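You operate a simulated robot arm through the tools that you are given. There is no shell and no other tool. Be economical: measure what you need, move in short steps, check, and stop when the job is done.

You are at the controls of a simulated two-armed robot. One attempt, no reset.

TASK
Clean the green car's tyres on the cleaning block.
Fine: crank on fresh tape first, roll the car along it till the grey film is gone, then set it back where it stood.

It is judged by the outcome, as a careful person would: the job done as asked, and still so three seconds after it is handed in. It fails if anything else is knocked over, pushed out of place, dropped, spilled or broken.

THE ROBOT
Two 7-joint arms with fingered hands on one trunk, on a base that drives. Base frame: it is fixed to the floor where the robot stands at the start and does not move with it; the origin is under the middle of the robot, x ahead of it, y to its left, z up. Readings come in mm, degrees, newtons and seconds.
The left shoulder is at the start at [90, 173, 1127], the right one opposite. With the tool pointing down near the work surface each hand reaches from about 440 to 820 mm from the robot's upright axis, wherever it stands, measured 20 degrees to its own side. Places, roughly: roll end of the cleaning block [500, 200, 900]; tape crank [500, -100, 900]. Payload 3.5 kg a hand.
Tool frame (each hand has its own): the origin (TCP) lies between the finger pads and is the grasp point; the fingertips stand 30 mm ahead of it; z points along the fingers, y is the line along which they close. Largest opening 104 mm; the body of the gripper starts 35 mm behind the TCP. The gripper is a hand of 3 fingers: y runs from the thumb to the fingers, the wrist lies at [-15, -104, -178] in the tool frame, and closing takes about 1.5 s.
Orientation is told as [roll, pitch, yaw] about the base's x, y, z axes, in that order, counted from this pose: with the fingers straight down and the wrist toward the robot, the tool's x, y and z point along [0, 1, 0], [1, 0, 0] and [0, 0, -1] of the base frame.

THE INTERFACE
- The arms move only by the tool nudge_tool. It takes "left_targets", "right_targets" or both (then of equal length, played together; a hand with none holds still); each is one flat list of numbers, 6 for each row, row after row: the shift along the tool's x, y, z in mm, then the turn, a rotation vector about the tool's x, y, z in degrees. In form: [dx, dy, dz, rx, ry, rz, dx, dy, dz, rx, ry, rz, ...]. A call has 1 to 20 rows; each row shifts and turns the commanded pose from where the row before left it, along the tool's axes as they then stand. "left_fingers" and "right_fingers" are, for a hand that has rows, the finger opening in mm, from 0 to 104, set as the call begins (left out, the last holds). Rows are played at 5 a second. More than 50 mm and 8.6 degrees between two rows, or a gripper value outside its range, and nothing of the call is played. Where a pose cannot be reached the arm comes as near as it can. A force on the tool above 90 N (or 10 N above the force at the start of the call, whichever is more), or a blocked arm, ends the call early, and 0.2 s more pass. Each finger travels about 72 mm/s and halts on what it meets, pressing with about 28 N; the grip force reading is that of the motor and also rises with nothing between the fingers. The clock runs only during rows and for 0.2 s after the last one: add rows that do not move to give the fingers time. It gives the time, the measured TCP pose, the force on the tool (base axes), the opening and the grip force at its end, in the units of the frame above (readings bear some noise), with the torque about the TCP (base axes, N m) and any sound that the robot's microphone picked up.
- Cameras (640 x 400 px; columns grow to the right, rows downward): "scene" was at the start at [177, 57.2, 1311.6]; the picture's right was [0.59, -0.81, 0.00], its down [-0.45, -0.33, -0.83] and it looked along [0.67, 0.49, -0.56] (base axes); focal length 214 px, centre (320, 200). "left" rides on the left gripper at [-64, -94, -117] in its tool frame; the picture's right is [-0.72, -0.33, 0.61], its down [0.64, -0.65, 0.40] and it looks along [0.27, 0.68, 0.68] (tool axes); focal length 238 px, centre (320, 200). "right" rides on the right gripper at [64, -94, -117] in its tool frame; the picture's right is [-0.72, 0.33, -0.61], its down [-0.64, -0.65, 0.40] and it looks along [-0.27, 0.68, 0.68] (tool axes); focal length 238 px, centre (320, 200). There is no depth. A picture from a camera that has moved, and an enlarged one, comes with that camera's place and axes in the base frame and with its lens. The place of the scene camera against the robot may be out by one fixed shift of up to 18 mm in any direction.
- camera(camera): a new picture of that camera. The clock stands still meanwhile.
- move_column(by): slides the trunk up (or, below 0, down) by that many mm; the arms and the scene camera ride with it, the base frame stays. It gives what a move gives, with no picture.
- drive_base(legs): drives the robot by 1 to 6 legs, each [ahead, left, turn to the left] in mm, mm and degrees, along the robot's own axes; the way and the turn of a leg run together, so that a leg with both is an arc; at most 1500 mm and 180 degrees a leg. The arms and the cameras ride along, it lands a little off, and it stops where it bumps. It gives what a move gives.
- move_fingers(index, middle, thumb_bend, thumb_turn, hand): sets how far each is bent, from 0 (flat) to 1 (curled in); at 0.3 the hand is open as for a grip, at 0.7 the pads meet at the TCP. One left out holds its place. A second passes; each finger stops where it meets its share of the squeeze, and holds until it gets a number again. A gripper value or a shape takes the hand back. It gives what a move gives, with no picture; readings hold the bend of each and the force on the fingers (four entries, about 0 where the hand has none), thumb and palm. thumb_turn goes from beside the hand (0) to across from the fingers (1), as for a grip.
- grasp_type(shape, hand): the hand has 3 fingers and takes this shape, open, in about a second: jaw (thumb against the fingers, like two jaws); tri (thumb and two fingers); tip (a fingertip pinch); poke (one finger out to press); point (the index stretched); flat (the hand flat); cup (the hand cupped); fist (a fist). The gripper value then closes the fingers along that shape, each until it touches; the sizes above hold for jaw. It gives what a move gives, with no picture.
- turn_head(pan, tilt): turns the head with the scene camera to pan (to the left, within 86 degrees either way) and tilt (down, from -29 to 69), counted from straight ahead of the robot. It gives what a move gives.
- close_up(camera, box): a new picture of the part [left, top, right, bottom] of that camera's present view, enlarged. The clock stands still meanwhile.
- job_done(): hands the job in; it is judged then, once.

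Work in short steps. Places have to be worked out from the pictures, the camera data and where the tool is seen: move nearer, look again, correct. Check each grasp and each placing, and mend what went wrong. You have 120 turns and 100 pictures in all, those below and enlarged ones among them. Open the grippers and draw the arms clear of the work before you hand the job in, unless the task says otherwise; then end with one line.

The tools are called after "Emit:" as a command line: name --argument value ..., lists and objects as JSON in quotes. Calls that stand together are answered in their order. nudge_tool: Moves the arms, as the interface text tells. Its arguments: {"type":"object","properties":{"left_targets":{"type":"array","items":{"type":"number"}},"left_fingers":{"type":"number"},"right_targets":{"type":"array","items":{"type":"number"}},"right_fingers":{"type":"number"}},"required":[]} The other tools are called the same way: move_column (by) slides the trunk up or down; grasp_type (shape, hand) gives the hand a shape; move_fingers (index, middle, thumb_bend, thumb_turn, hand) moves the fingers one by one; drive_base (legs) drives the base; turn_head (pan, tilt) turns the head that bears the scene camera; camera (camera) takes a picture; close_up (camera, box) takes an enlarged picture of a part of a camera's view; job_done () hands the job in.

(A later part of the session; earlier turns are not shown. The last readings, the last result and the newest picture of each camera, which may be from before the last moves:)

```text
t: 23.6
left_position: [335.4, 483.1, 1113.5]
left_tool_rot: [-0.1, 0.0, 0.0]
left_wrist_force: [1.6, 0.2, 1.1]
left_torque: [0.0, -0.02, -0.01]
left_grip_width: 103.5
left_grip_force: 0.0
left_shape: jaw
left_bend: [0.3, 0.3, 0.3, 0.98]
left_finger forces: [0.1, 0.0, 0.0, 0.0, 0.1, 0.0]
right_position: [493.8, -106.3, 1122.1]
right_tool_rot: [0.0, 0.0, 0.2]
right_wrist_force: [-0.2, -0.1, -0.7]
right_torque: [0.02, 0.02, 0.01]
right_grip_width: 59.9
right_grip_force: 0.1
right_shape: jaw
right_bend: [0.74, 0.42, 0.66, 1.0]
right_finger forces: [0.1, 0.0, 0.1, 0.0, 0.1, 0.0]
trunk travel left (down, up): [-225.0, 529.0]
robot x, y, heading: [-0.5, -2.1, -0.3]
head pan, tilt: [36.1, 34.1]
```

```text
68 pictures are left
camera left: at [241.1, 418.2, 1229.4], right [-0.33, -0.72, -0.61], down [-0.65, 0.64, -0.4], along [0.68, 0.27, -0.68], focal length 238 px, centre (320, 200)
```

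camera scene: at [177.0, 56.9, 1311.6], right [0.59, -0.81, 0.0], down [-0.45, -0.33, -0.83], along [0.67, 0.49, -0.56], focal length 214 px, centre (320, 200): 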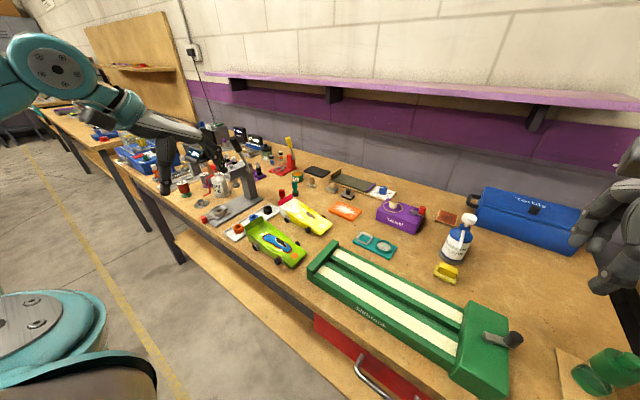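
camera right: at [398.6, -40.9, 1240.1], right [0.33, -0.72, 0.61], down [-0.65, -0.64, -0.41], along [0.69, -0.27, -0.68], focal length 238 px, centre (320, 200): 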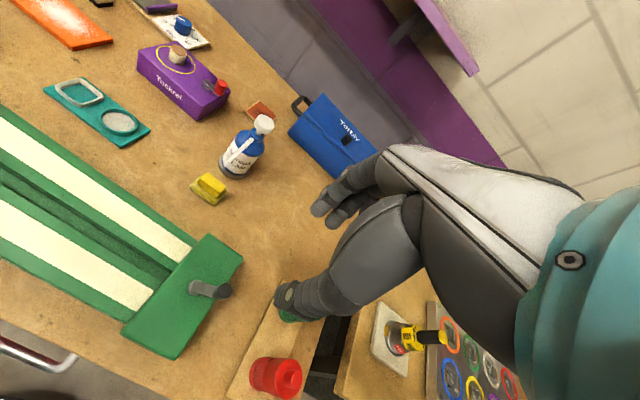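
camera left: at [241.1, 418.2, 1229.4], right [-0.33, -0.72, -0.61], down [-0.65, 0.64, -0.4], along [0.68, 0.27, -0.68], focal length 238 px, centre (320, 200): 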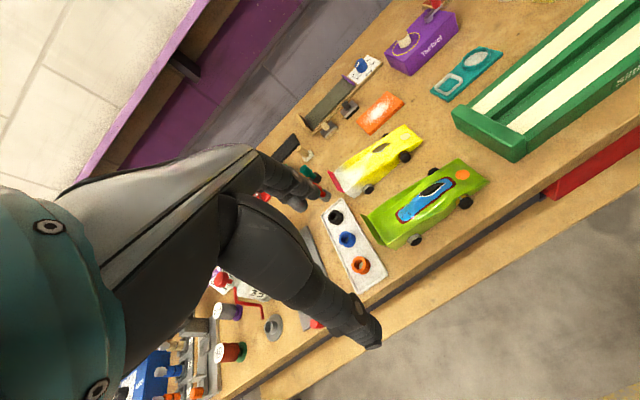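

Step was too long; the same with shorter rows.

Emit:
nudge_tool --left_targets '[-24, 26, 0, 0, 0, 0, -24, 27, 0, 0, 0, 0, -24, 27, 0, 0, 0, 0, 0, 0, 0, 0, 0, 0]' --right_targets '[-40, -10, 0, 0, 0, 0, -40, -20, 0, 0, 0, 0, -30, -10, 0, 0, 0, 0, 0, 0, 0, 0, 0, 0]'

Emit:
camera --camera "left"

Emit:
close_up --camera "left" --box '[280, 60, 520, 230]'

```text
t: 24.6
left_position: [414.1, 411.6, 1113.3]
left_tool_rot: [0.0, 0.0, 0.1]
left_wrist_force: [-0.5, 0.3, 1.0]
left_torque: [0.0, -0.01, -0.03]
left_grip_width: 103.4
left_grip_force: 0.1
left_shape: jaw
left_bend: [0.3, 0.3, 0.3, 0.98]
left_finger forces: [0.0, 0.0, 0.0, 0.0, 0.0, 0.0]
right_position: [454.8, -212.7, 1123.4]
right_tool_rot: [0.0, 0.0, 0.2]
right_wrist_force: [0.0, 0.6, -0.1]
right_torque: [-0.01, 0.01, 0.04]
right_grip_width: 59.4
right_grip_force: 0.1
right_shape: jaw
right_bend: [0.74, 0.42, 0.66, 1.0]
right_finger forces: [0.0, 0.0, 0.0, 0.0, 0.1, 0.0]
trunk travel left (down, up): [-225.0, 529.0]
robot x, y, heading: [-1.1, 0.9, -0.0]
head pan, tilt: [36.1, 34.1]
```

```text
67 pictures are left
camera left: at [320.2, 347.2, 1229.8], right [-0.33, -0.72, -0.61], down [-0.65, 0.64, -0.4], along [0.68, 0.27, -0.68], focal length 238 px, centre (320, 200)
```

left: 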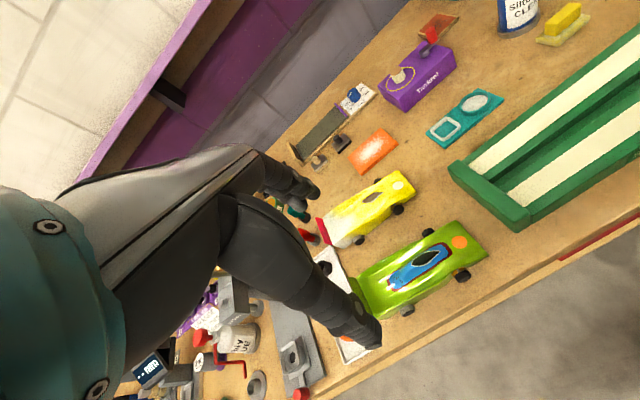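

```text
2.35 times, centred on (400, 145) of left
camera zoom: at [320.2, 347.2, 1229.8], right [-0.33, -0.72, -0.61], down [-0.65, 0.64, -0.4], along [0.68, 0.27, -0.68], focal length 561 px, centre (132, 329)
```

zoom: 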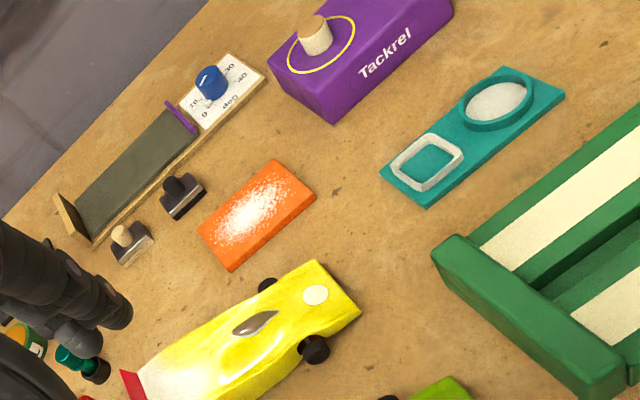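

Emit:
close_up --camera "left" --box '[330, 190, 530, 330]'

```text
2.86 times, centred on (430, 260) of left
camera zoom: at [320.2, 347.2, 1229.8], right [-0.33, -0.72, -0.61], down [-0.65, 0.64, -0.4], along [0.68, 0.27, -0.68], focal length 681 px, centre (6, 29)
```

zoom: 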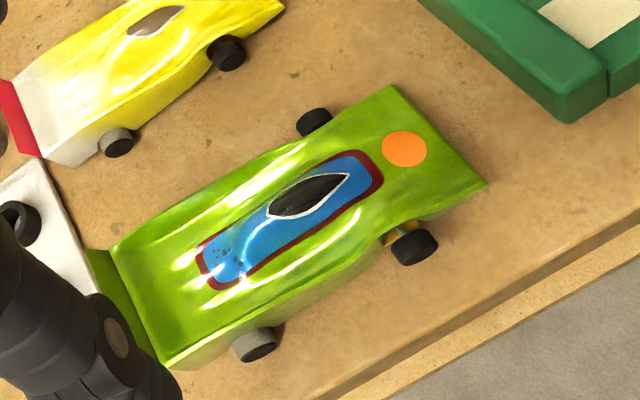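

From two views: the green car's wheel axles lie near y 359 and 452, centre line x about 445, nose at y 317, tail at 499; wheel centres z about 852, table about 840. I bring the left hand above its waist at z 960.

Emit:
nudge_tool --left_targets '[-3, 15, 30, 0, 0, 1, -3.6, 16, 30, 0, 0, 1, 0, 0, 40, 0, 0, 0, 0, 0, 43, 0, 0, 0, 0, 0, 10, 0, 0, 0, 0, 0, 0, 0, 0, 0]' --left_fingers 96

Emit:
camera --camera "left"

Emit:
close_up --camera "scene" --box '[180, 160, 380, 285]'

```text
t: 26.0
left_position: [444.7, 402.9, 960.4]
left_tool_rot: [0.0, 0.1, -2.0]
left_wrist_force: [-0.5, -1.3, -0.2]
left_torque: [0.03, 0.0, 0.0]
left_grip_width: 96.5
left_grip_force: 0.0
left_shape: jaw
left_bend: [0.32, 0.31, 0.31, 0.98]
left_finger forces: [0.0, 0.0, 0.0, 0.0, 0.0, 0.1]
right_position: [454.8, -214.3, 1123.5]
right_tool_rot: [0.0, 0.0, 0.0]
right_wrist_force: [0.2, -0.9, 0.4]
right_torque: [-0.03, 0.02, 0.0]
right_grip_width: 59.7
right_grip_force: 0.1
right_shape: jaw
right_bend: [0.74, 0.42, 0.66, 1.0]
right_finger forces: [0.0, 0.1, 0.1, 0.0, 0.1, 0.1]
trunk travel left (down, up): [-225.0, 529.0]
robot x, y, heading: [5.1, -0.3, -0.1]
head pan, tilt: [36.1, 34.1]
```

```text
64 pictures are left
camera left: at [348.8, 342.2, 1076.2], right [-0.35, -0.71, -0.61], down [-0.63, 0.66, -0.4], along [0.69, 0.24, -0.68], focal length 238 px, centre (320, 200)
```

left: 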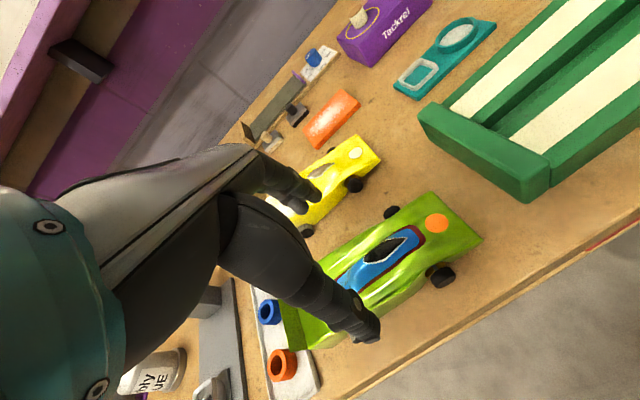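

```text
3.20 times, centred on (280, 222) of scene
camera zoom: at [177.0, 57.2, 1311.6], right [0.59, -0.81, 0.0], down [-0.45, -0.33, -0.83], along [0.67, 0.49, -0.56], focal length 686 px, centre (448, 128)
```

zoom: 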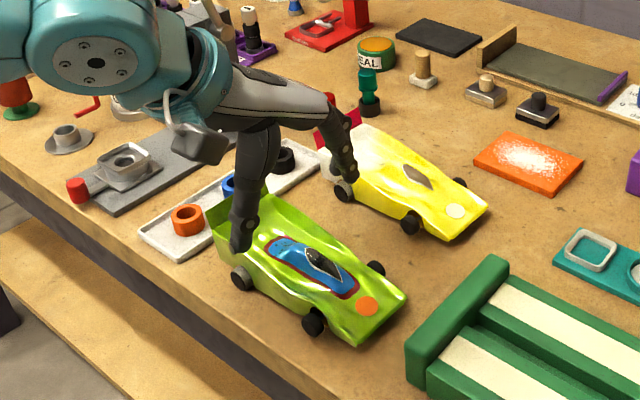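

The hand is centred over the car's waist. I lower to z 900, then check.

Emit:
nudge_tool --left_targets '[1, 0, 30, 0, 0, 0, 1, 0, 30, 0, 0, 0, 0, 0, 0, 0, 0, 0]' --left_fingers 96

Emit:
camera --camera "left"

Emit:
close_up --camera "scene" --box '[180, 160, 380, 285]'

```text
t: 26.8
left_position: [446.5, 406.2, 900.3]
left_tool_rot: [0.0, 0.1, -2.1]
left_wrist_force: [-0.4, 0.3, 0.0]
left_torque: [-0.03, 0.01, 0.02]
left_grip_width: 96.5
left_grip_force: 0.2
left_shape: jaw
left_bend: [0.32, 0.31, 0.31, 0.98]
left_finger forces: [0.0, 0.1, 0.1, 0.0, 0.0, 0.1]
right_position: [454.5, -212.9, 1123.5]
right_tool_rot: [0.0, 0.1, 0.1]
right_wrist_force: [-0.6, 0.9, 1.1]
right_torque: [0.01, -0.01, 0.03]
right_grip_width: 59.5
right_grip_force: 0.1
right_shape: jaw
right_bend: [0.74, 0.42, 0.66, 1.0]
right_finger forces: [0.0, 0.1, 0.1, 0.0, 0.0, 0.0]
trunk travel left (down, up): [-225.0, 529.0]
robot x, y, heading: [0.0, -2.2, 0.0]
head pan, tilt: [36.1, 34.1]
```

```text
62 pictures are left
camera left: at [350.8, 345.4, 1016.2], right [-0.35, -0.71, -0.61], down [-0.63, 0.66, -0.4], along [0.69, 0.24, -0.68], focal length 238 px, centre (320, 200)
```

left: 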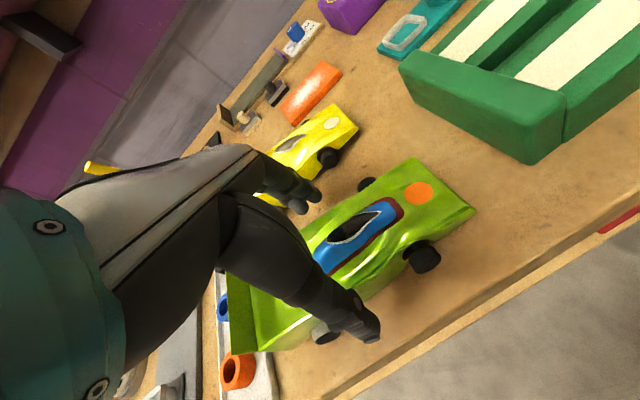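

```text
3.20 times, centred on (280, 222) of scene
camera zoom: at [176.9, 57.1, 1311.7], right [0.59, -0.81, 0.0], down [-0.45, -0.33, -0.83], along [0.67, 0.49, -0.56], focal length 686 px, centre (448, 128)
```

zoom: 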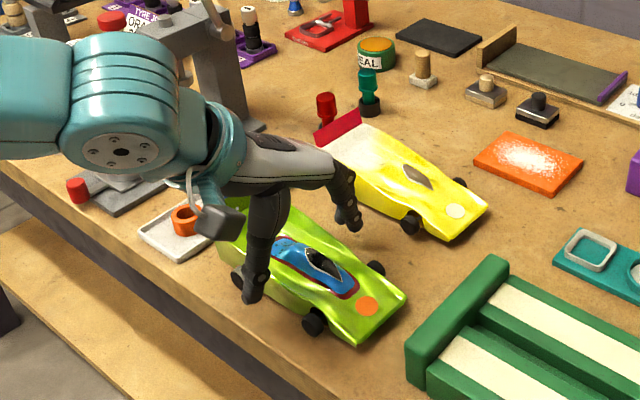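

Thumb and fingers hang clear between the wheels. I lower the last 21 mm.

Emit:
nudge_tool --left_targets '[0, -1, 11, 0, 0, 0, 0, 0, 10, 0, 0, 0, 0, 0, 0, 0, 0, 0]' --left_fingers 96

Emit:
camera --camera "left"

Emit:
close_up --camera "scene" --box '[220, 190, 340, 270]'

```text
t: 27.6
left_position: [444.1, 406.0, 878.3]
left_tool_rot: [0.1, 0.1, -2.0]
left_wrist_force: [0.1, 0.2, -0.1]
left_torque: [0.0, 0.01, 0.0]
left_grip_width: 96.3
left_grip_force: 0.0
left_shape: jaw
left_bend: [0.32, 0.31, 0.31, 0.98]
left_finger forces: [0.0, 0.0, 0.0, 0.0, 0.0, 0.1]
right_position: [453.9, -214.2, 1124.1]
right_tool_rot: [0.0, 0.1, -0.1]
right_wrist_force: [-0.1, -0.3, -0.4]
right_torque: [-0.01, -0.01, -0.01]
right_grip_width: 59.6
right_grip_force: 0.0
right_shape: jaw
right_bend: [0.74, 0.42, 0.66, 1.0]
right_finger forces: [0.0, 0.0, 0.1, 0.1, 0.0, 0.0]
trunk travel left (down, up): [-225.0, 529.0]
robot x, y, heading: [2.7, -1.1, 0.2]
head pan, tilt: [36.1, 34.1]
```

```text
60 pictures are left
camera left: at [348.9, 345.6, 994.8], right [-0.35, -0.71, -0.61], down [-0.63, 0.66, -0.4], along [0.69, 0.24, -0.68], focal length 238 px, centre (320, 200)
```

left: 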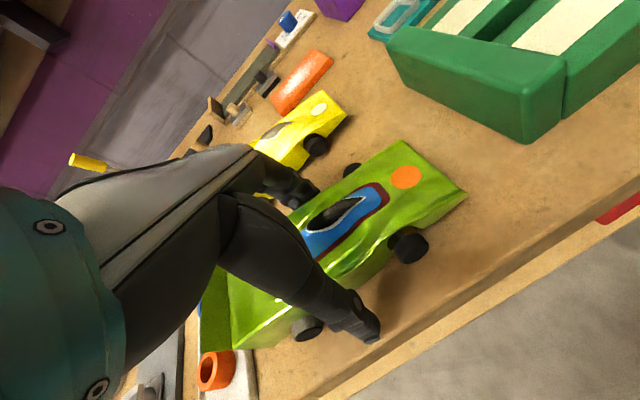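

```text
5.00 times, centred on (280, 230) of scene
camera zoom: at [176.9, 57.2, 1311.6], right [0.59, -0.81, 0.0], down [-0.45, -0.33, -0.83], along [0.67, 0.49, -0.56], focal length 1072 px, centre (520, 50)
```

zoom: 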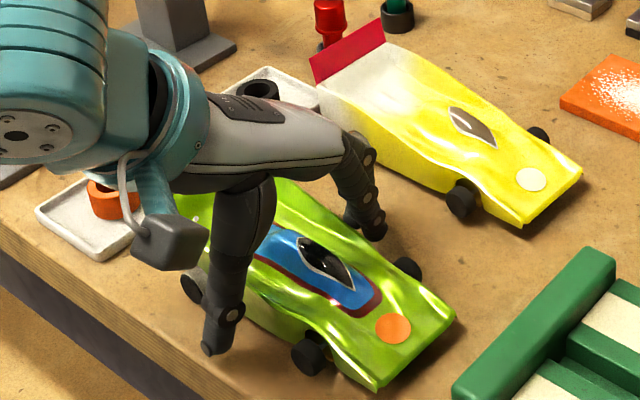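

Fingers straddle the car between its wheels. I close on the body.

Emit:
nudge_tool --left_targets '[0, 0, 0, 0, 0, 0, 0, 0, 0, 0, 0, 0, 0, 0, 0, 0, 0, 0, 0, 0, 0, 0, 0, 0, 0, 0, 0, 0, 0, 0, 0, 0, 0, 0, 0, 0]' --left_fingers 40

Emit:
close_up --camera "scene" --box '[220, 190, 340, 270]'

```text
t: 29.0
left_position: [445.2, 407.2, 878.8]
left_tool_rot: [0.0, 0.0, -1.9]
left_wrist_force: [-0.3, 0.0, 0.0]
left_torque: [0.03, 0.01, 0.0]
left_grip_width: 61.7
left_grip_force: 28.3
left_shape: jaw
left_bend: [0.29, 0.41, 0.65, 1.0]
left_finger forces: [16.5, 8.9, 0.0, 0.0, 25.4, 0.0]
right_position: [453.9, -213.7, 1123.5]
right_tool_rot: [0.1, -0.1, -0.1]
right_wrist_force: [0.8, 0.0, 0.0]
right_torque: [0.01, 0.01, 0.03]
right_grip_width: 59.7
right_grip_force: 0.0
right_shape: jaw
right_bend: [0.74, 0.42, 0.66, 1.0]
right_finger forces: [0.0, 0.1, 0.0, 0.0, 0.0, 0.0]
trunk travel left (down, up): [-225.0, 529.0]
robot x, y, heading: [-2.4, -2.6, -0.2]
head pan, tilt: [36.1, 34.1]
```

```text
5.00 times, centred on (280, 230) of scene
camera zoom: at [177.1, 57.3, 1311.6], right [0.59, -0.81, 0.0], down [-0.45, -0.33, -0.83], along [0.67, 0.49, -0.56], focal length 1072 px, centre (520, 50)
```

zoom: 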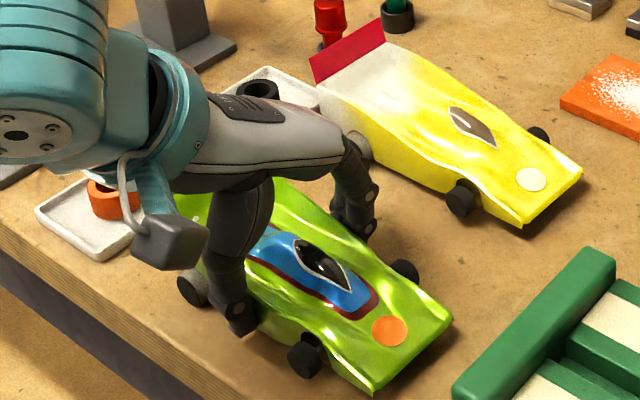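

Held firmly at 61.7 mm. I lift the car straight up 80 mm, and turn the right hand so that its camera views the block for measuring.

Emit:
nudge_tool --left_targets '[0, 0, -5, 0, 0, 0, 0, 0, -10, 0, 0, 0, 0, 0, -20, 0, 0, 0, 0, 0, -20, 0, 0, 0, 0, 0, -25, 0, 0, 0]' --right_targets '[0, 0, 0, 0, 0, -8, 0, 0, 0, 0, 0, -8, 0, 0, 0, 0, 0, -8, 0, 0, 0, 0, 0, -8, 0, 0, 0, 0, 0, -8]'

Emit:
close_up --camera "scene" --box '[200, 150, 360, 270]'

Emit:
camera --camera "right"

```text
t: 30.2
left_position: [444.5, 405.1, 958.2]
left_tool_rot: [0.0, -0.1, -2.1]
left_wrist_force: [0.0, -0.1, -2.8]
left_torque: [0.0, 0.01, -0.03]
left_grip_width: 61.9
left_grip_force: 28.1
left_shape: jaw
left_bend: [0.29, 0.41, 0.65, 1.0]
left_finger forces: [16.4, 8.9, 0.1, 0.0, 25.5, 0.1]
right_position: [452.8, -215.7, 1124.0]
right_tool_rot: [0.1, 0.0, 40.2]
right_wrist_force: [0.1, -0.5, 0.4]
right_torque: [-0.02, -0.04, -0.01]
right_grip_width: 59.5
right_grip_force: 0.1
right_shape: jaw
right_bend: [0.74, 0.42, 0.66, 1.0]
right_finger forces: [0.1, 0.0, 0.0, 0.0, 0.0, 0.0]
trunk travel left (down, up): [-225.0, 529.0]
robot x, y, heading: [1.5, -3.4, 0.1]
head pan, tilt: [36.1, 34.1]
```

```text
3.33 times, centred on (280, 210) of scene
camera zoom: at [177.0, 57.0, 1311.6], right [0.59, -0.81, 0.0], down [-0.45, -0.33, -0.83], along [0.67, 0.49, -0.56], focal length 715 px, centre (453, 167)
```

zoom: 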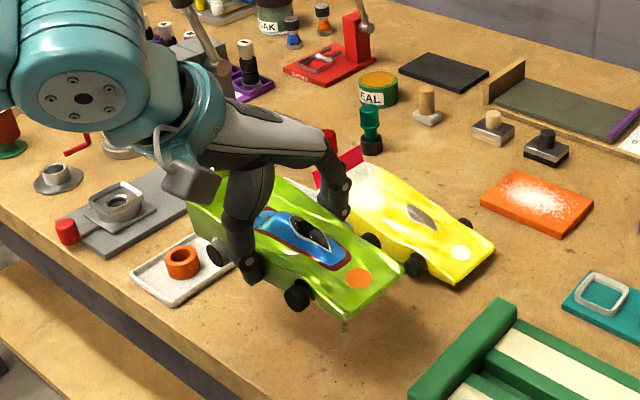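

```text
56 pictures are left
camera right: at [339.9, -226.2, 1240.6], right [0.71, -0.34, 0.61], down [-0.09, -0.91, -0.4], along [0.7, 0.24, -0.68], focal length 238 px, centre (320, 200)
```

right: 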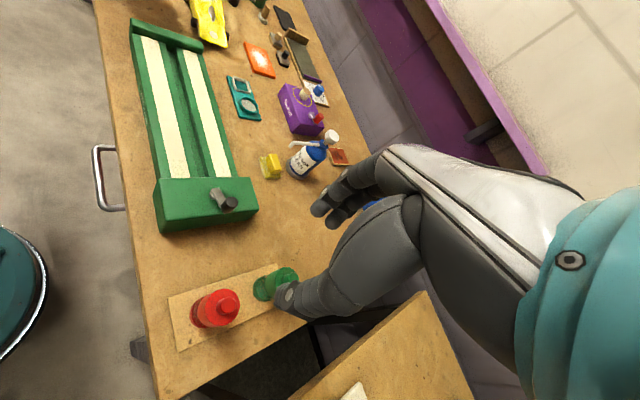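

The car is held level. I measure the block with close-ups from two right-hand positions.

Emit:
close_up --camera "right" --box '[110, 0, 270, 110]'

Emit:
close_up --camera "right" --box '[130, 110, 290, 240]'

Emit:
nudge_tool --right_targets '[35, 25, 0, 0, 0, 0, 35, 25, 0, 0, 0, 0, 35, 25, 0, 0, 0, 0]'

Emit:
camera --camera "right"

```text
3.64 times, centred on (190, 55) of right
camera zoom: at [339.9, -226.2, 1240.6], right [0.71, -0.34, 0.61], down [-0.09, -0.91, -0.4], along [0.7, 0.24, -0.68], focal length 867 px, centre (793, 727)
```

zoom: 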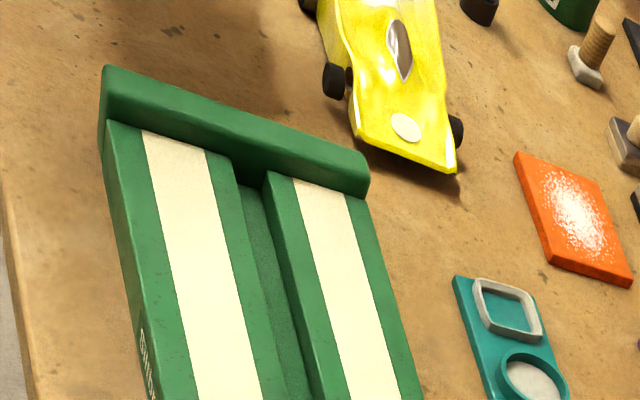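

```text
3.08 times, centred on (210, 175) of right
camera zoom: at [339.9, -226.2, 1240.6], right [0.71, -0.34, 0.61], down [-0.09, -0.91, -0.4], along [0.7, 0.24, -0.68], focal length 733 px, centre (658, 277)
```

zoom: 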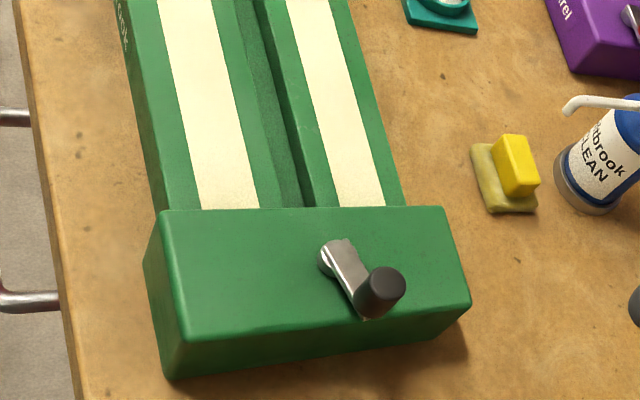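

```text
t: 31.0
left_position: [445.3, 407.2, 958.3]
left_tool_rot: [0.0, 0.0, -2.0]
left_wrist_force: [-0.3, -0.8, -1.5]
left_torque: [-0.01, 0.01, -0.02]
left_grip_width: 61.8
left_grip_force: 28.5
left_shape: jaw
left_bend: [0.29, 0.41, 0.65, 1.0]
left_finger forces: [16.4, 8.8, 0.0, 0.0, 25.5, 0.1]
right_position: [442.5, -85.2, 1120.9]
right_tool_rot: [0.0, 0.0, 40.1]
right_wrist_force: [0.4, -0.6, -0.3]
right_torque: [0.01, -0.02, -0.01]
right_grip_width: 59.6
right_grip_force: 0.0
right_shape: jaw
right_bend: [0.74, 0.42, 0.66, 1.0]
right_finger forces: [0.0, 0.0, 0.0, 0.1, 0.1, 0.1]
trunk travel left (down, up): [-225.0, 529.0]
robot x, y, heading: [2.8, 0.1, 0.0]
head pan, tilt: [36.1, 34.1]
```

```text
53 pictures are left
camera right: at [330.1, -95.6, 1238.2], right [0.71, -0.34, 0.61], down [-0.09, -0.91, -0.4], along [0.7, 0.23, -0.68], focal length 238 px, centre (320, 200)
```

right: 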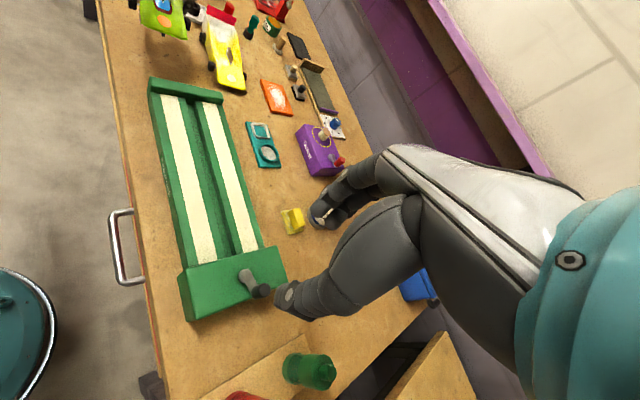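

Emit:
close_up --camera "right" --box '[130, 60, 290, 170]'

Emit:
close_up --camera "right" --box '[140, 210, 300, 330]'

```text
3.64 times, centred on (210, 115) of right
camera zoom: at [330.1, -95.6, 1238.2], right [0.71, -0.34, 0.61], down [-0.09, -0.91, -0.4], along [0.7, 0.23, -0.68], focal length 867 px, centre (720, 509)
```

zoom: 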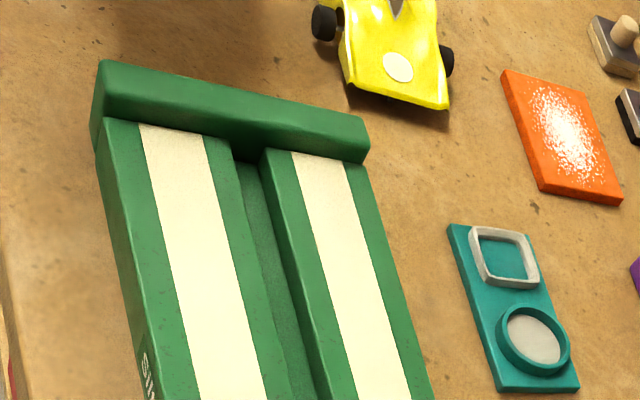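

```text
3.33 times, centred on (220, 270) of right
camera zoom: at [330.1, -95.6, 1238.2], right [0.71, -0.34, 0.61], down [-0.09, -0.91, -0.4], along [0.7, 0.23, -0.68], focal length 794 px, centre (653, -33)
```

zoom: 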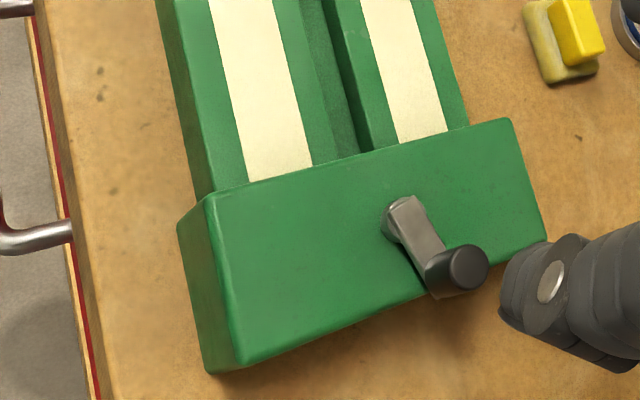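

Measured: tape strips run y -41 to 254 on rails at z about 869, centres x about 450 and 518 (mid 482–485), nearly parallel to y, which fits the car's track (about 70). I draw the right hand back and carry the car over the middle of the block.

Emit:
nudge_tool --left_targets '[-36.9, 6.2, -3, 0, 0, 0, -36.9, 6.2, -3, 0, 0, 0, -36.9, 6.2, 0, 0, 0, 0, -36.9, 6.2, 0, 0, 0, 0, -36.9, 6.2, 0, 0, 0, 0, -36.9, 6.2, 0, 0, 0, 0, -36.9, 6.2, 0, 0, 0, 0, -36.9, 6.2, 0, 0, 0, -1.2, 0, 0, 0, 0, 0, 0]' --right_targets '[-35, -25, 0, 0, 0, 0, -35, -25, 0, 0, 0, 0, -35, -25, 0, 0, 0, 0, -20, -30, 0, 0, 0, 0, -20, -30, 0, 0, 0, 0, 0, 0, 0, 0, 0, 0, 0, 0, 0, 0, 0, 0, 0, 0, 0, 0, 0, 0, 0, 0, 0, 0, 0, 0]'

Emit:
camera --camera "scene"

Emit:
camera --camera "left"

Emit:
camera --camera "right"

```text
t: 33.0
left_position: [485.3, 109.5, 965.8]
left_tool_rot: [-0.1, 0.1, -0.7]
left_wrist_force: [0.8, 0.6, -1.8]
left_torque: [-0.03, 0.0, 0.02]
left_grip_width: 61.7
left_grip_force: 27.8
left_shape: jaw
left_bend: [0.29, 0.41, 0.65, 1.0]
left_finger forces: [16.5, 9.0, 0.1, 0.0, 25.5, 0.1]
right_position: [432.0, -282.2, 1122.2]
right_tool_rot: [0.0, 0.0, 40.0]
right_wrist_force: [0.7, -0.6, 0.0]
right_torque: [0.0, -0.04, -0.03]
right_grip_width: 59.5
right_grip_force: 0.0
right_shape: jaw
right_bend: [0.74, 0.42, 0.66, 1.0]
right_finger forces: [0.0, 0.0, 0.1, 0.1, 0.0, 0.1]
trunk travel left (down, up): [-225.0, 529.0]
robot x, y, heading: [2.2, -3.4, 0.1]
head pan, tilt: [36.1, 34.1]
```

```text
50 pictures are left
camera scene: at [177.0, 57.5, 1311.6], right [0.59, -0.81, 0.0], down [-0.45, -0.33, -0.83], along [0.67, 0.49, -0.56], focal length 214 px, centre (320, 200)
```

scene: 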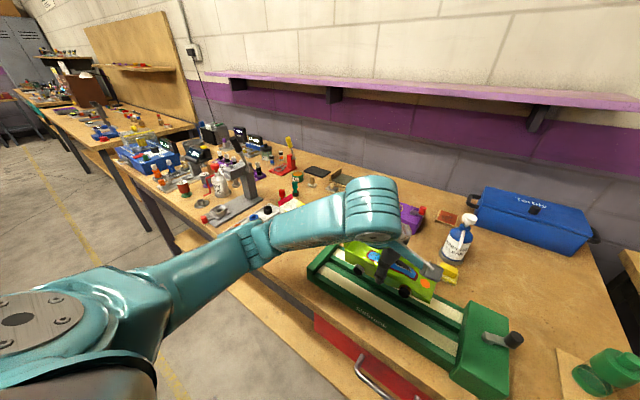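

```text
49 pictures are left
camera left: at [390.2, 46.6, 1081.9], right [-0.34, -0.71, -0.61], down [-0.64, 0.65, -0.4], along [0.69, 0.26, -0.68], focal length 238 px, centre (320, 200)
```

left: 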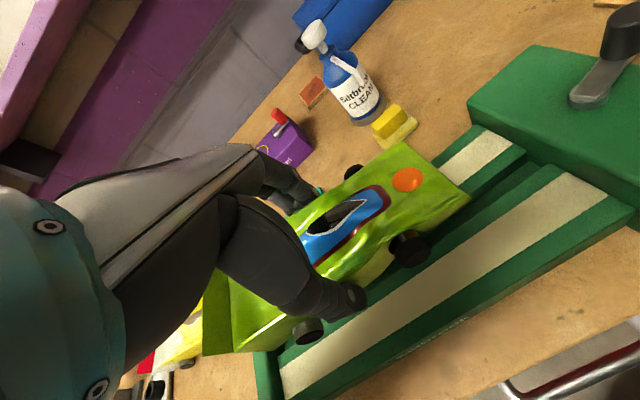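

```text
48 pictures are left
camera right: at [319.9, -293.3, 1239.1], right [0.71, -0.34, 0.61], down [-0.09, -0.91, -0.4], along [0.7, 0.23, -0.68], focal length 238 px, centre (320, 200)
```

right: 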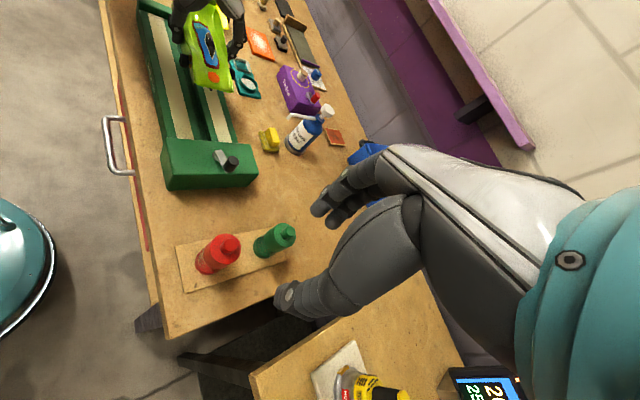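

Wheels are roughly over the strips. I lower to just above the tape (z 918) and check the alignment.

Emit:
nudge_tool --left_targets '[0, -2, 24, 0, 0, 0, 0, 0, 24, 0, 0, 0, 0, 0, 0, 0, 0, 0]'

Emit:
close_up --camera "left" --box '[260, 110, 540, 390]'

Emit:
close_up --camera "scene" --box '[320, 225, 480, 325]'

Emit:
close_up --camera "right" --box '[130, 0, 270, 110]'

```text
t: 33.8
left_position: [481.9, 109.2, 918.4]
left_tool_rot: [0.0, 0.0, -0.7]
left_wrist_force: [-0.9, 0.0, -2.6]
left_torque: [-0.02, -0.02, -0.02]
left_grip_width: 61.8
left_grip_force: 28.0
left_shape: jaw
left_bend: [0.29, 0.41, 0.65, 1.0]
left_finger forces: [16.4, 9.0, 0.0, 0.1, 25.5, 0.0]
right_position: [433.5, -282.6, 1121.6]
right_tool_rot: [0.1, 0.0, 40.0]
right_wrist_force: [0.3, -0.2, 0.6]
right_torque: [0.04, 0.01, -0.01]
right_grip_width: 59.7
right_grip_force: 0.2
right_shape: jaw
right_bend: [0.74, 0.42, 0.66, 1.0]
right_finger forces: [0.0, 0.0, 0.0, 0.0, 0.0, 0.1]
trunk travel left (down, up): [-225.0, 529.0]
robot x, y, heading: [0.7, 0.4, 0.1]
head pan, tilt: [36.1, 34.1]
```

```text
1.43 times, centred on (400, 250) of left
camera zoom: at [387.7, 46.1, 1034.1], right [-0.34, -0.71, -0.61], down [-0.64, 0.65, -0.4], along [0.69, 0.26, -0.68], focal length 340 px, centre (206, 129)
```

zoom: 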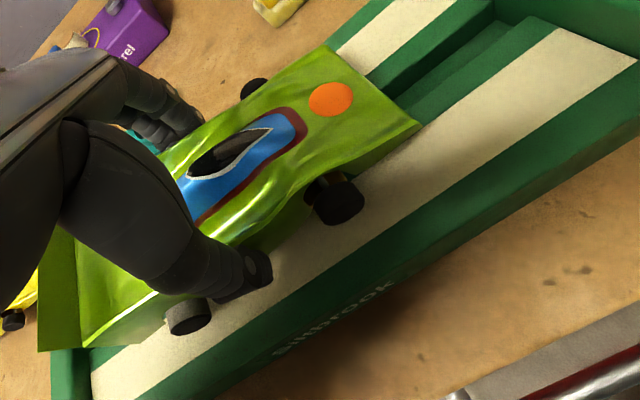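

```text
4.00 times, centred on (400, 275) of scene
camera zoom: at [177.1, 57.2, 1311.6], right [0.59, -0.81, 0.0], down [-0.45, -0.33, -0.83], along [0.67, 0.49, -0.56], focal length 858 px, centre (0, -100)
```

zoom: 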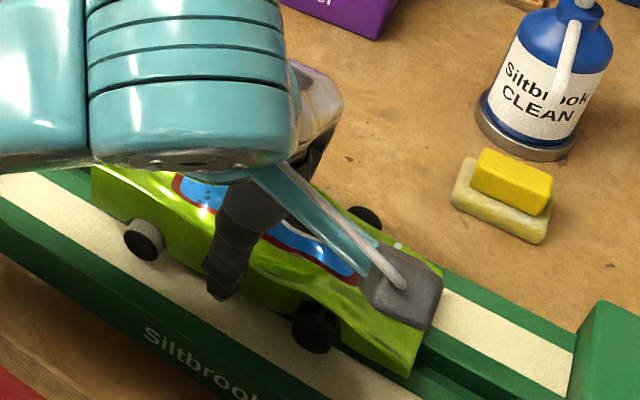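

```text
3.64 times, centred on (200, 55) of right
camera zoom: at [319.9, -293.5, 1239.1], right [0.71, -0.34, 0.61], down [-0.09, -0.91, -0.4], along [0.7, 0.23, -0.68], focal length 867 px, centre (756, 727)
```

zoom: 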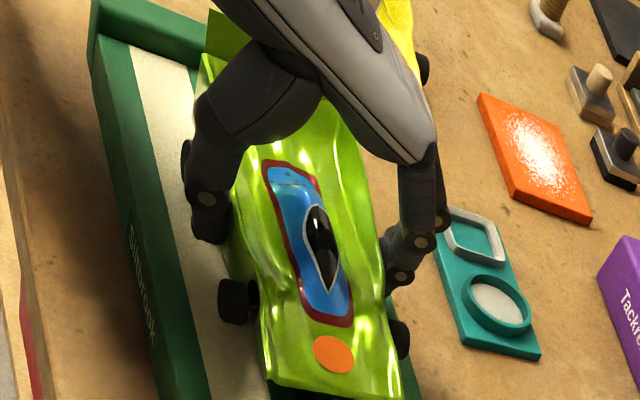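

The near wheels stand centred over their strip. I lower gently toward contact.

Emit:
nudge_tool --left_targets '[0, 0, 2.5, 0, 0, 0, 0, 0, 2.5, 0, 0, 0, 0, 0, 2.5, 0, 0, 0, 0, 0, 0, 0, 0, 0]'

Emit:
nudge_tool --left_targets '[0, 0, 1.5, 0, 0, 0, 0, 0, 1.5, 0, 0, 0, 0, 0, 0, 0, 0, 0]'

```text
t: 34.8
left_position: [483.6, 108.1, 910.1]
left_tool_rot: [-0.1, 0.0, -0.7]
left_wrist_force: [0.0, -0.3, -1.4]
left_torque: [0.04, -0.02, -0.02]
left_grip_width: 61.9
left_grip_force: 27.8
left_shape: jaw
left_bend: [0.73, 0.41, 0.65, 1.0]
left_finger forces: [16.4, 9.2, 0.0, 0.0, 25.7, 0.1]
right_position: [432.8, -283.4, 1122.4]
right_tool_rot: [0.1, 0.0, 40.1]
right_wrist_force: [-0.1, 0.2, 0.7]
right_torque: [0.01, 0.01, 0.01]
right_grip_width: 59.7
right_grip_force: 0.0
right_shape: jaw
right_bend: [0.74, 0.42, 0.66, 1.0]
right_finger forces: [0.1, 0.0, 0.1, 0.1, 0.0, 0.0]
trunk travel left (down, up): [-225.0, 529.0]
robot x, y, heading: [0.5, -0.1, -0.0]
head pan, tilt: [36.1, 34.1]
```

```text
t: 35.6
left_position: [482.9, 108.5, 907.4]
left_tool_rot: [0.0, -0.1, -0.8]
left_wrist_force: [-0.4, -1.2, 2.2]
left_torque: [0.05, 0.01, -0.05]
left_grip_width: 61.5
left_grip_force: 27.9
left_shape: jaw
left_bend: [0.73, 0.41, 0.65, 1.0]
left_finger forces: [16.7, 10.1, 0.0, 0.0, 26.2, 0.1]
right_position: [433.5, -282.8, 1122.1]
right_tool_rot: [0.1, 0.0, 40.0]
right_wrist_force: [0.0, -0.3, 0.2]
right_torque: [-0.01, -0.03, 0.01]
right_grip_width: 59.6
right_grip_force: 0.0
right_shape: jaw
right_bend: [0.74, 0.42, 0.66, 1.0]
right_finger forces: [0.1, 0.0, 0.1, 0.0, 0.0, 0.0]
trunk travel left (down, up): [-225.0, 529.0]
robot x, y, heading: [0.7, -3.7, 0.2]
head pan, tilt: [36.1, 34.1]
```

Contact (force rose from -2 to +2 N). I press 1 mm more and roll the car back 45 mm toward the roll end.

Emit:
nudge_tool --left_targets '[0, 0, 1, 0, 0, 0, 7.5, 0, 0, 0, 0, 0, 7.5, 0, 0, 0, 0, 0, 7.5, 0, 0, 0, 0, 0, 7.5, 0, 0, 0, 0, 0, 7.5, 0, 0, 0, 0, 0, 7.5, 0, 0, 0, 0, 0]'

Emit:
close_up --camera "left" --box '[260, 180, 520, 380]'

Emit:
close_up --camera "scene" --box '[310, 215, 450, 315]'

```text
t: 37.2
left_position: [481.7, 152.2, 907.0]
left_tool_rot: [0.0, 0.0, -0.9]
left_wrist_force: [-0.6, -3.5, 12.1]
left_torque: [0.0, 0.04, 0.03]
left_grip_width: 61.4
left_grip_force: 28.1
left_shape: jaw
left_bend: [0.73, 0.41, 0.65, 0.99]
left_finger forces: [17.1, 10.1, 0.1, 0.0, 27.3, 0.0]
right_position: [431.7, -282.9, 1121.6]
right_tool_rot: [0.0, 0.0, 40.0]
right_wrist_force: [0.3, 0.3, -0.7]
right_torque: [0.01, -0.02, 0.04]
right_grip_width: 59.7
right_grip_force: 0.1
right_shape: jaw
right_bend: [0.74, 0.42, 0.66, 1.0]
right_finger forces: [0.1, 0.1, 0.1, 0.1, 0.0, 0.0]
trunk travel left (down, up): [-225.0, 529.0]
robot x, y, heading: [2.4, -2.0, -0.1]
head pan, tilt: [36.1, 34.1]
```

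```text
2.00 times, centred on (390, 280) of left
camera zoom: at [387.4, 89.9, 1022.6], right [-0.34, -0.71, -0.61], down [-0.64, 0.65, -0.4], along [0.69, 0.26, -0.68], focal length 477 px, centre (180, 40)
```

zoom: 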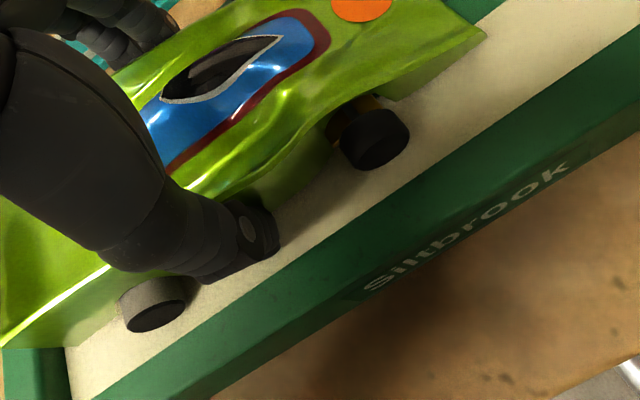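

```text
4.00 times, centred on (380, 265) of scene
camera zoom: at [176.1, 56.6, 1311.8], right [0.59, -0.81, 0.0], down [-0.45, -0.33, -0.83], along [0.67, 0.49, -0.56], focal length 858 px, centre (80, -60)
```

zoom: 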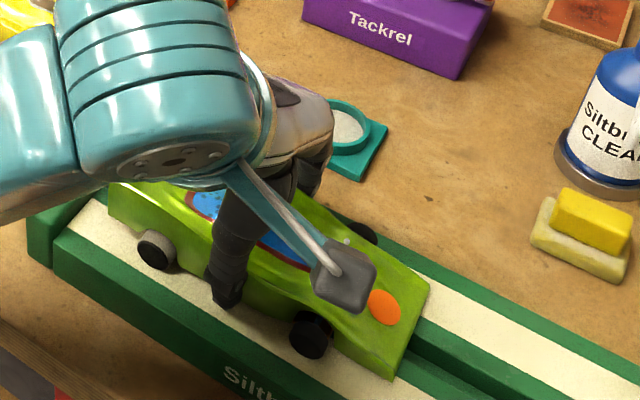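

Front tyres are black; the rear ones still show grey film. I roll the full stroke forward and back.

Emit:
nudge_tool --left_targets '[-10, 0, 0, 0, 0, 0, -10, 0, 0, 0, 0, 0, -10, 0, 0, 0, 0, 0, -10, 0, 0, 0, 0, 0, -10, 0, 0, 0, 0, 0, -10, 0, 0, 0, 0, 0, -10, 0, 0, 0, 0, 0, -10, 0, 0, 0, 0, 0, -10, 0, 0, 0, 0, 0, 0, 0, 0, 0, 0, 0]'

Emit:
close_up --camera "left" --box '[260, 180, 520, 380]'

Emit:
close_up --camera "scene" --box '[340, 235, 480, 335]'

```text
t: 39.4
left_position: [480.3, 64.4, 906.3]
left_tool_rot: [-0.1, -0.1, -0.8]
left_wrist_force: [-0.9, 4.5, 13.4]
left_torque: [0.2, -0.02, -0.02]
left_grip_width: 61.7
left_grip_force: 27.6
left_shape: jaw
left_bend: [0.29, 0.4, 0.65, 1.0]
left_finger forces: [17.6, 11.1, 0.0, 0.1, 29.1, 0.0]
right_position: [432.4, -282.6, 1122.2]
right_tool_rot: [0.1, -0.1, 40.0]
right_wrist_force: [-0.9, -0.3, 1.2]
right_torque: [0.04, 0.01, 0.0]
right_grip_width: 59.7
right_grip_force: 0.1
right_shape: jaw
right_bend: [0.74, 0.42, 0.66, 1.0]
right_finger forces: [0.0, 0.0, 0.0, 0.0, 0.0, 0.0]
trunk travel left (down, up): [-225.0, 529.0]
robot x, y, heading: [-2.4, -0.6, 0.0]
head pan, tilt: [36.1, 34.1]
```

```text
2.00 times, centred on (390, 280) of left
camera zoom: at [385.4, 1.0, 1022.2], right [-0.34, -0.71, -0.61], down [-0.64, 0.65, -0.41], along [0.69, 0.26, -0.68], focal length 477 px, centre (180, 40)
```

zoom: 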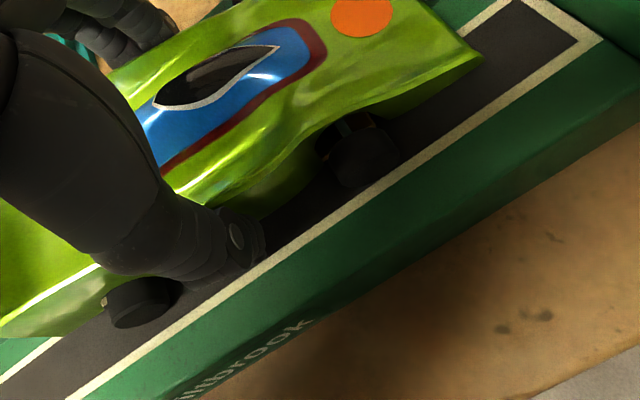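

```text
4.00 times, centred on (410, 285) of scene
camera zoom: at [175.9, 57.5, 1311.8], right [0.59, -0.81, 0.0], down [-0.45, -0.33, -0.83], along [0.67, 0.49, -0.56], focal length 858 px, centre (-40, -140)
```

zoom: 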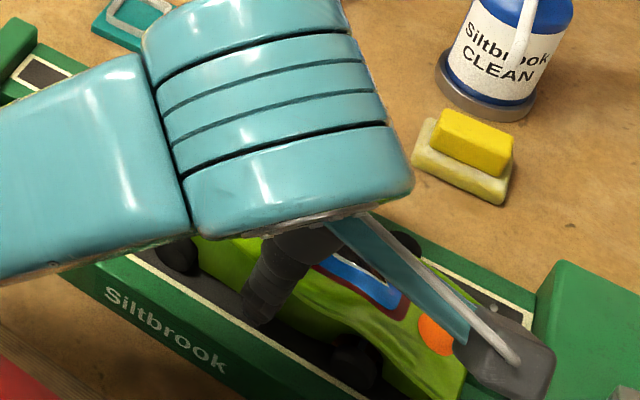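

The film has gone onto the tape: it is now dark, and the near rear tyre is black. I lift the car and inspect all the tyres.

Emit:
nudge_tool --left_targets '[0, 0, -5, 0, 0, 0, 0, 0, -20, 0, 0, 0, 0, 0, -30, 0, 0, 0, 0, 0, 0, 0, 0, 0]'

Emit:
close_up --camera "left" --box '[200, 140, 480, 390]'

Emit:
close_up --camera "right" --box '[110, 0, 290, 140]'

```text
t: 40.4
left_position: [482.1, 64.0, 961.3]
left_tool_rot: [-0.1, 0.1, -0.7]
left_wrist_force: [-0.1, -0.1, -1.6]
left_torque: [0.0, 0.02, 0.0]
left_grip_width: 61.8
left_grip_force: 28.6
left_shape: jaw
left_bend: [0.74, 0.41, 0.65, 1.0]
left_finger forces: [17.8, 9.3, 0.0, 0.1, 27.3, 0.0]
right_position: [432.0, -282.1, 1122.0]
right_tool_rot: [0.1, 0.0, 40.0]
right_wrist_force: [-0.1, 0.0, 0.8]
right_torque: [0.0, 0.01, 0.0]
right_grip_width: 59.4
right_grip_force: 0.0
right_shape: jaw
right_bend: [0.74, 0.42, 0.66, 1.0]
right_finger forces: [0.1, 0.0, 0.0, 0.0, 0.0, 0.1]
trunk travel left (down, up): [-225.0, 529.0]
robot x, y, heading: [3.6, -1.2, 0.1]
head pan, tilt: [36.1, 34.1]
```

```text
1.60 times, centred on (340, 265) of left
camera zoom: at [386.8, 1.3, 1077.4], right [-0.34, -0.71, -0.61], down [-0.64, 0.65, -0.4], along [0.69, 0.26, -0.68], focal length 381 px, centre (288, 96)
```

zoom: 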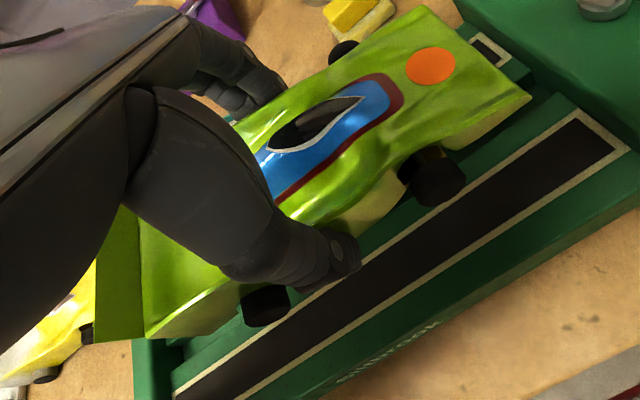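

```text
2.86 times, centred on (200, 70) of right
camera zoom: at [320.0, -293.5, 1239.0], right [0.71, -0.34, 0.61], down [-0.09, -0.91, -0.4], along [0.7, 0.23, -0.68], focal length 681 px, centre (663, 571)
```

zoom: 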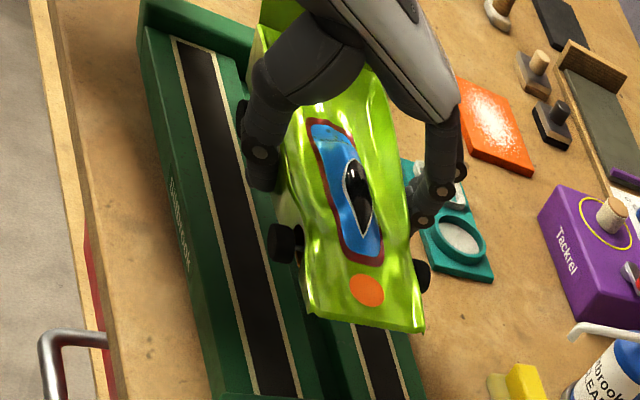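

Near tyres are clean. To see the far rear tyre I raise the car and turn it clockwise so the right camera sees its other side.

Emit:
nudge_tool --left_targets '[20, 0, -35, 0, 0, 0, 20, 0, -35, 0, 0, 0, 0, 0, 0, 0, 0, 8, 0, 0, 0, 0, 0, 8, 0, 0, 0, 0, 0, 8, 0, 0, 0, 0, 0, 8, 0, 0, 0, 0, 0, 8, 0, 0, 0, 0, 0, 8, 0, 0, 0, 0, 0, 8]'

Emit:
close_up --camera "right" --box '[110, 0, 330, 140]'

```text
t: 42.4
left_position: [481.5, 105.3, 1030.2]
left_tool_rot: [0.0, 0.0, -56.9]
left_wrist_force: [-1.0, 0.4, -1.3]
left_torque: [-0.02, 0.01, -0.02]
left_grip_width: 61.7
left_grip_force: 28.1
left_shape: jaw
left_bend: [0.74, 0.41, 0.65, 1.0]
left_finger forces: [17.8, 9.4, 0.0, 0.0, 27.2, 0.0]
right_position: [433.9, -282.4, 1122.9]
right_tool_rot: [0.0, -0.1, 40.1]
right_wrist_force: [-0.5, 0.1, -0.2]
right_torque: [-0.05, -0.02, 0.02]
right_grip_width: 59.5
right_grip_force: 0.1
right_shape: jaw
right_bend: [0.74, 0.42, 0.66, 1.0]
right_finger forces: [0.0, 0.1, 0.0, 0.0, 0.1, 0.0]
trunk travel left (down, up): [-225.0, 529.0]
robot x, y, heading: [-1.2, 1.8, -0.2]
head pan, tilt: [36.1, 34.1]
```

```text
2.86 times, centred on (220, 70) of right
camera zoom: at [320.0, -293.5, 1239.0], right [0.71, -0.34, 0.61], down [-0.09, -0.91, -0.4], along [0.7, 0.23, -0.68], focal length 681 px, centre (606, 571)
```

zoom: 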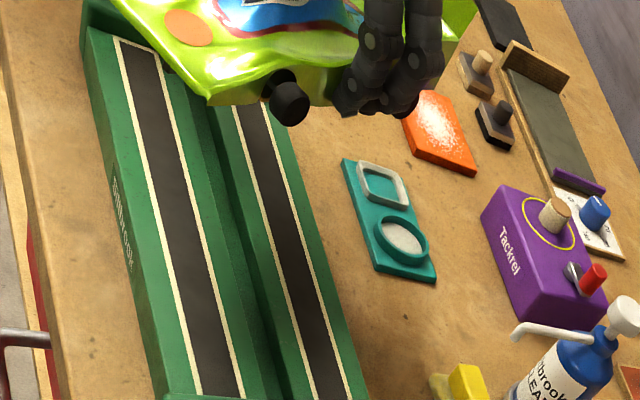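

The rear wheel is behind the fingers; I turn a further 32 degrees and bring the car nearer to the right camera.

Emit:
nudge_tool --left_targets '[-16, 25, 0, 0, 0, 0, -16, 25, 0, 0, 0, 0, 0, 0, 0, 0, 0, 8, 0, 0, 0, 0, 0, 8, 0, 0, 0, 0, 0, 8, 0, 0, 0, 0, 0, 8, 0, 0, 0, 0, 0, 0]'

Emit:
close_up --camera "right" --box '[110, 0, 330, 140]'

```text
t: 44.0
left_position: [484.0, 45.0, 1030.9]
left_tool_rot: [0.0, -0.1, -88.9]
left_wrist_force: [-0.3, -0.6, -1.6]
left_torque: [-0.02, 0.0, -0.01]
left_grip_width: 61.8
left_grip_force: 28.2
left_shape: jaw
left_bend: [0.74, 0.41, 0.65, 1.0]
left_finger forces: [17.7, 9.3, 0.0, 0.0, 27.2, 0.0]
right_position: [433.6, -282.9, 1122.7]
right_tool_rot: [0.0, 0.0, 40.0]
right_wrist_force: [0.1, 0.5, -0.2]
right_torque: [0.04, 0.06, 0.02]
right_grip_width: 59.6
right_grip_force: 0.1
right_shape: jaw
right_bend: [0.74, 0.42, 0.66, 1.0]
right_finger forces: [0.1, 0.0, 0.0, 0.0, 0.0, 0.0]
trunk travel left (down, up): [-225.0, 529.0]
robot x, y, heading: [-1.0, 0.4, -0.0]
head pan, tilt: [36.1, 34.1]
```

```text
2.86 times, centred on (220, 70) of right
camera zoom: at [319.9, -293.5, 1239.1], right [0.71, -0.34, 0.61], down [-0.09, -0.91, -0.4], along [0.7, 0.23, -0.68], focal length 681 px, centre (606, 571)
```

zoom: 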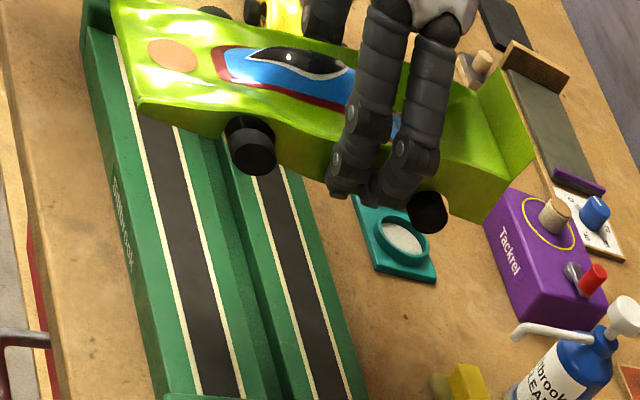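

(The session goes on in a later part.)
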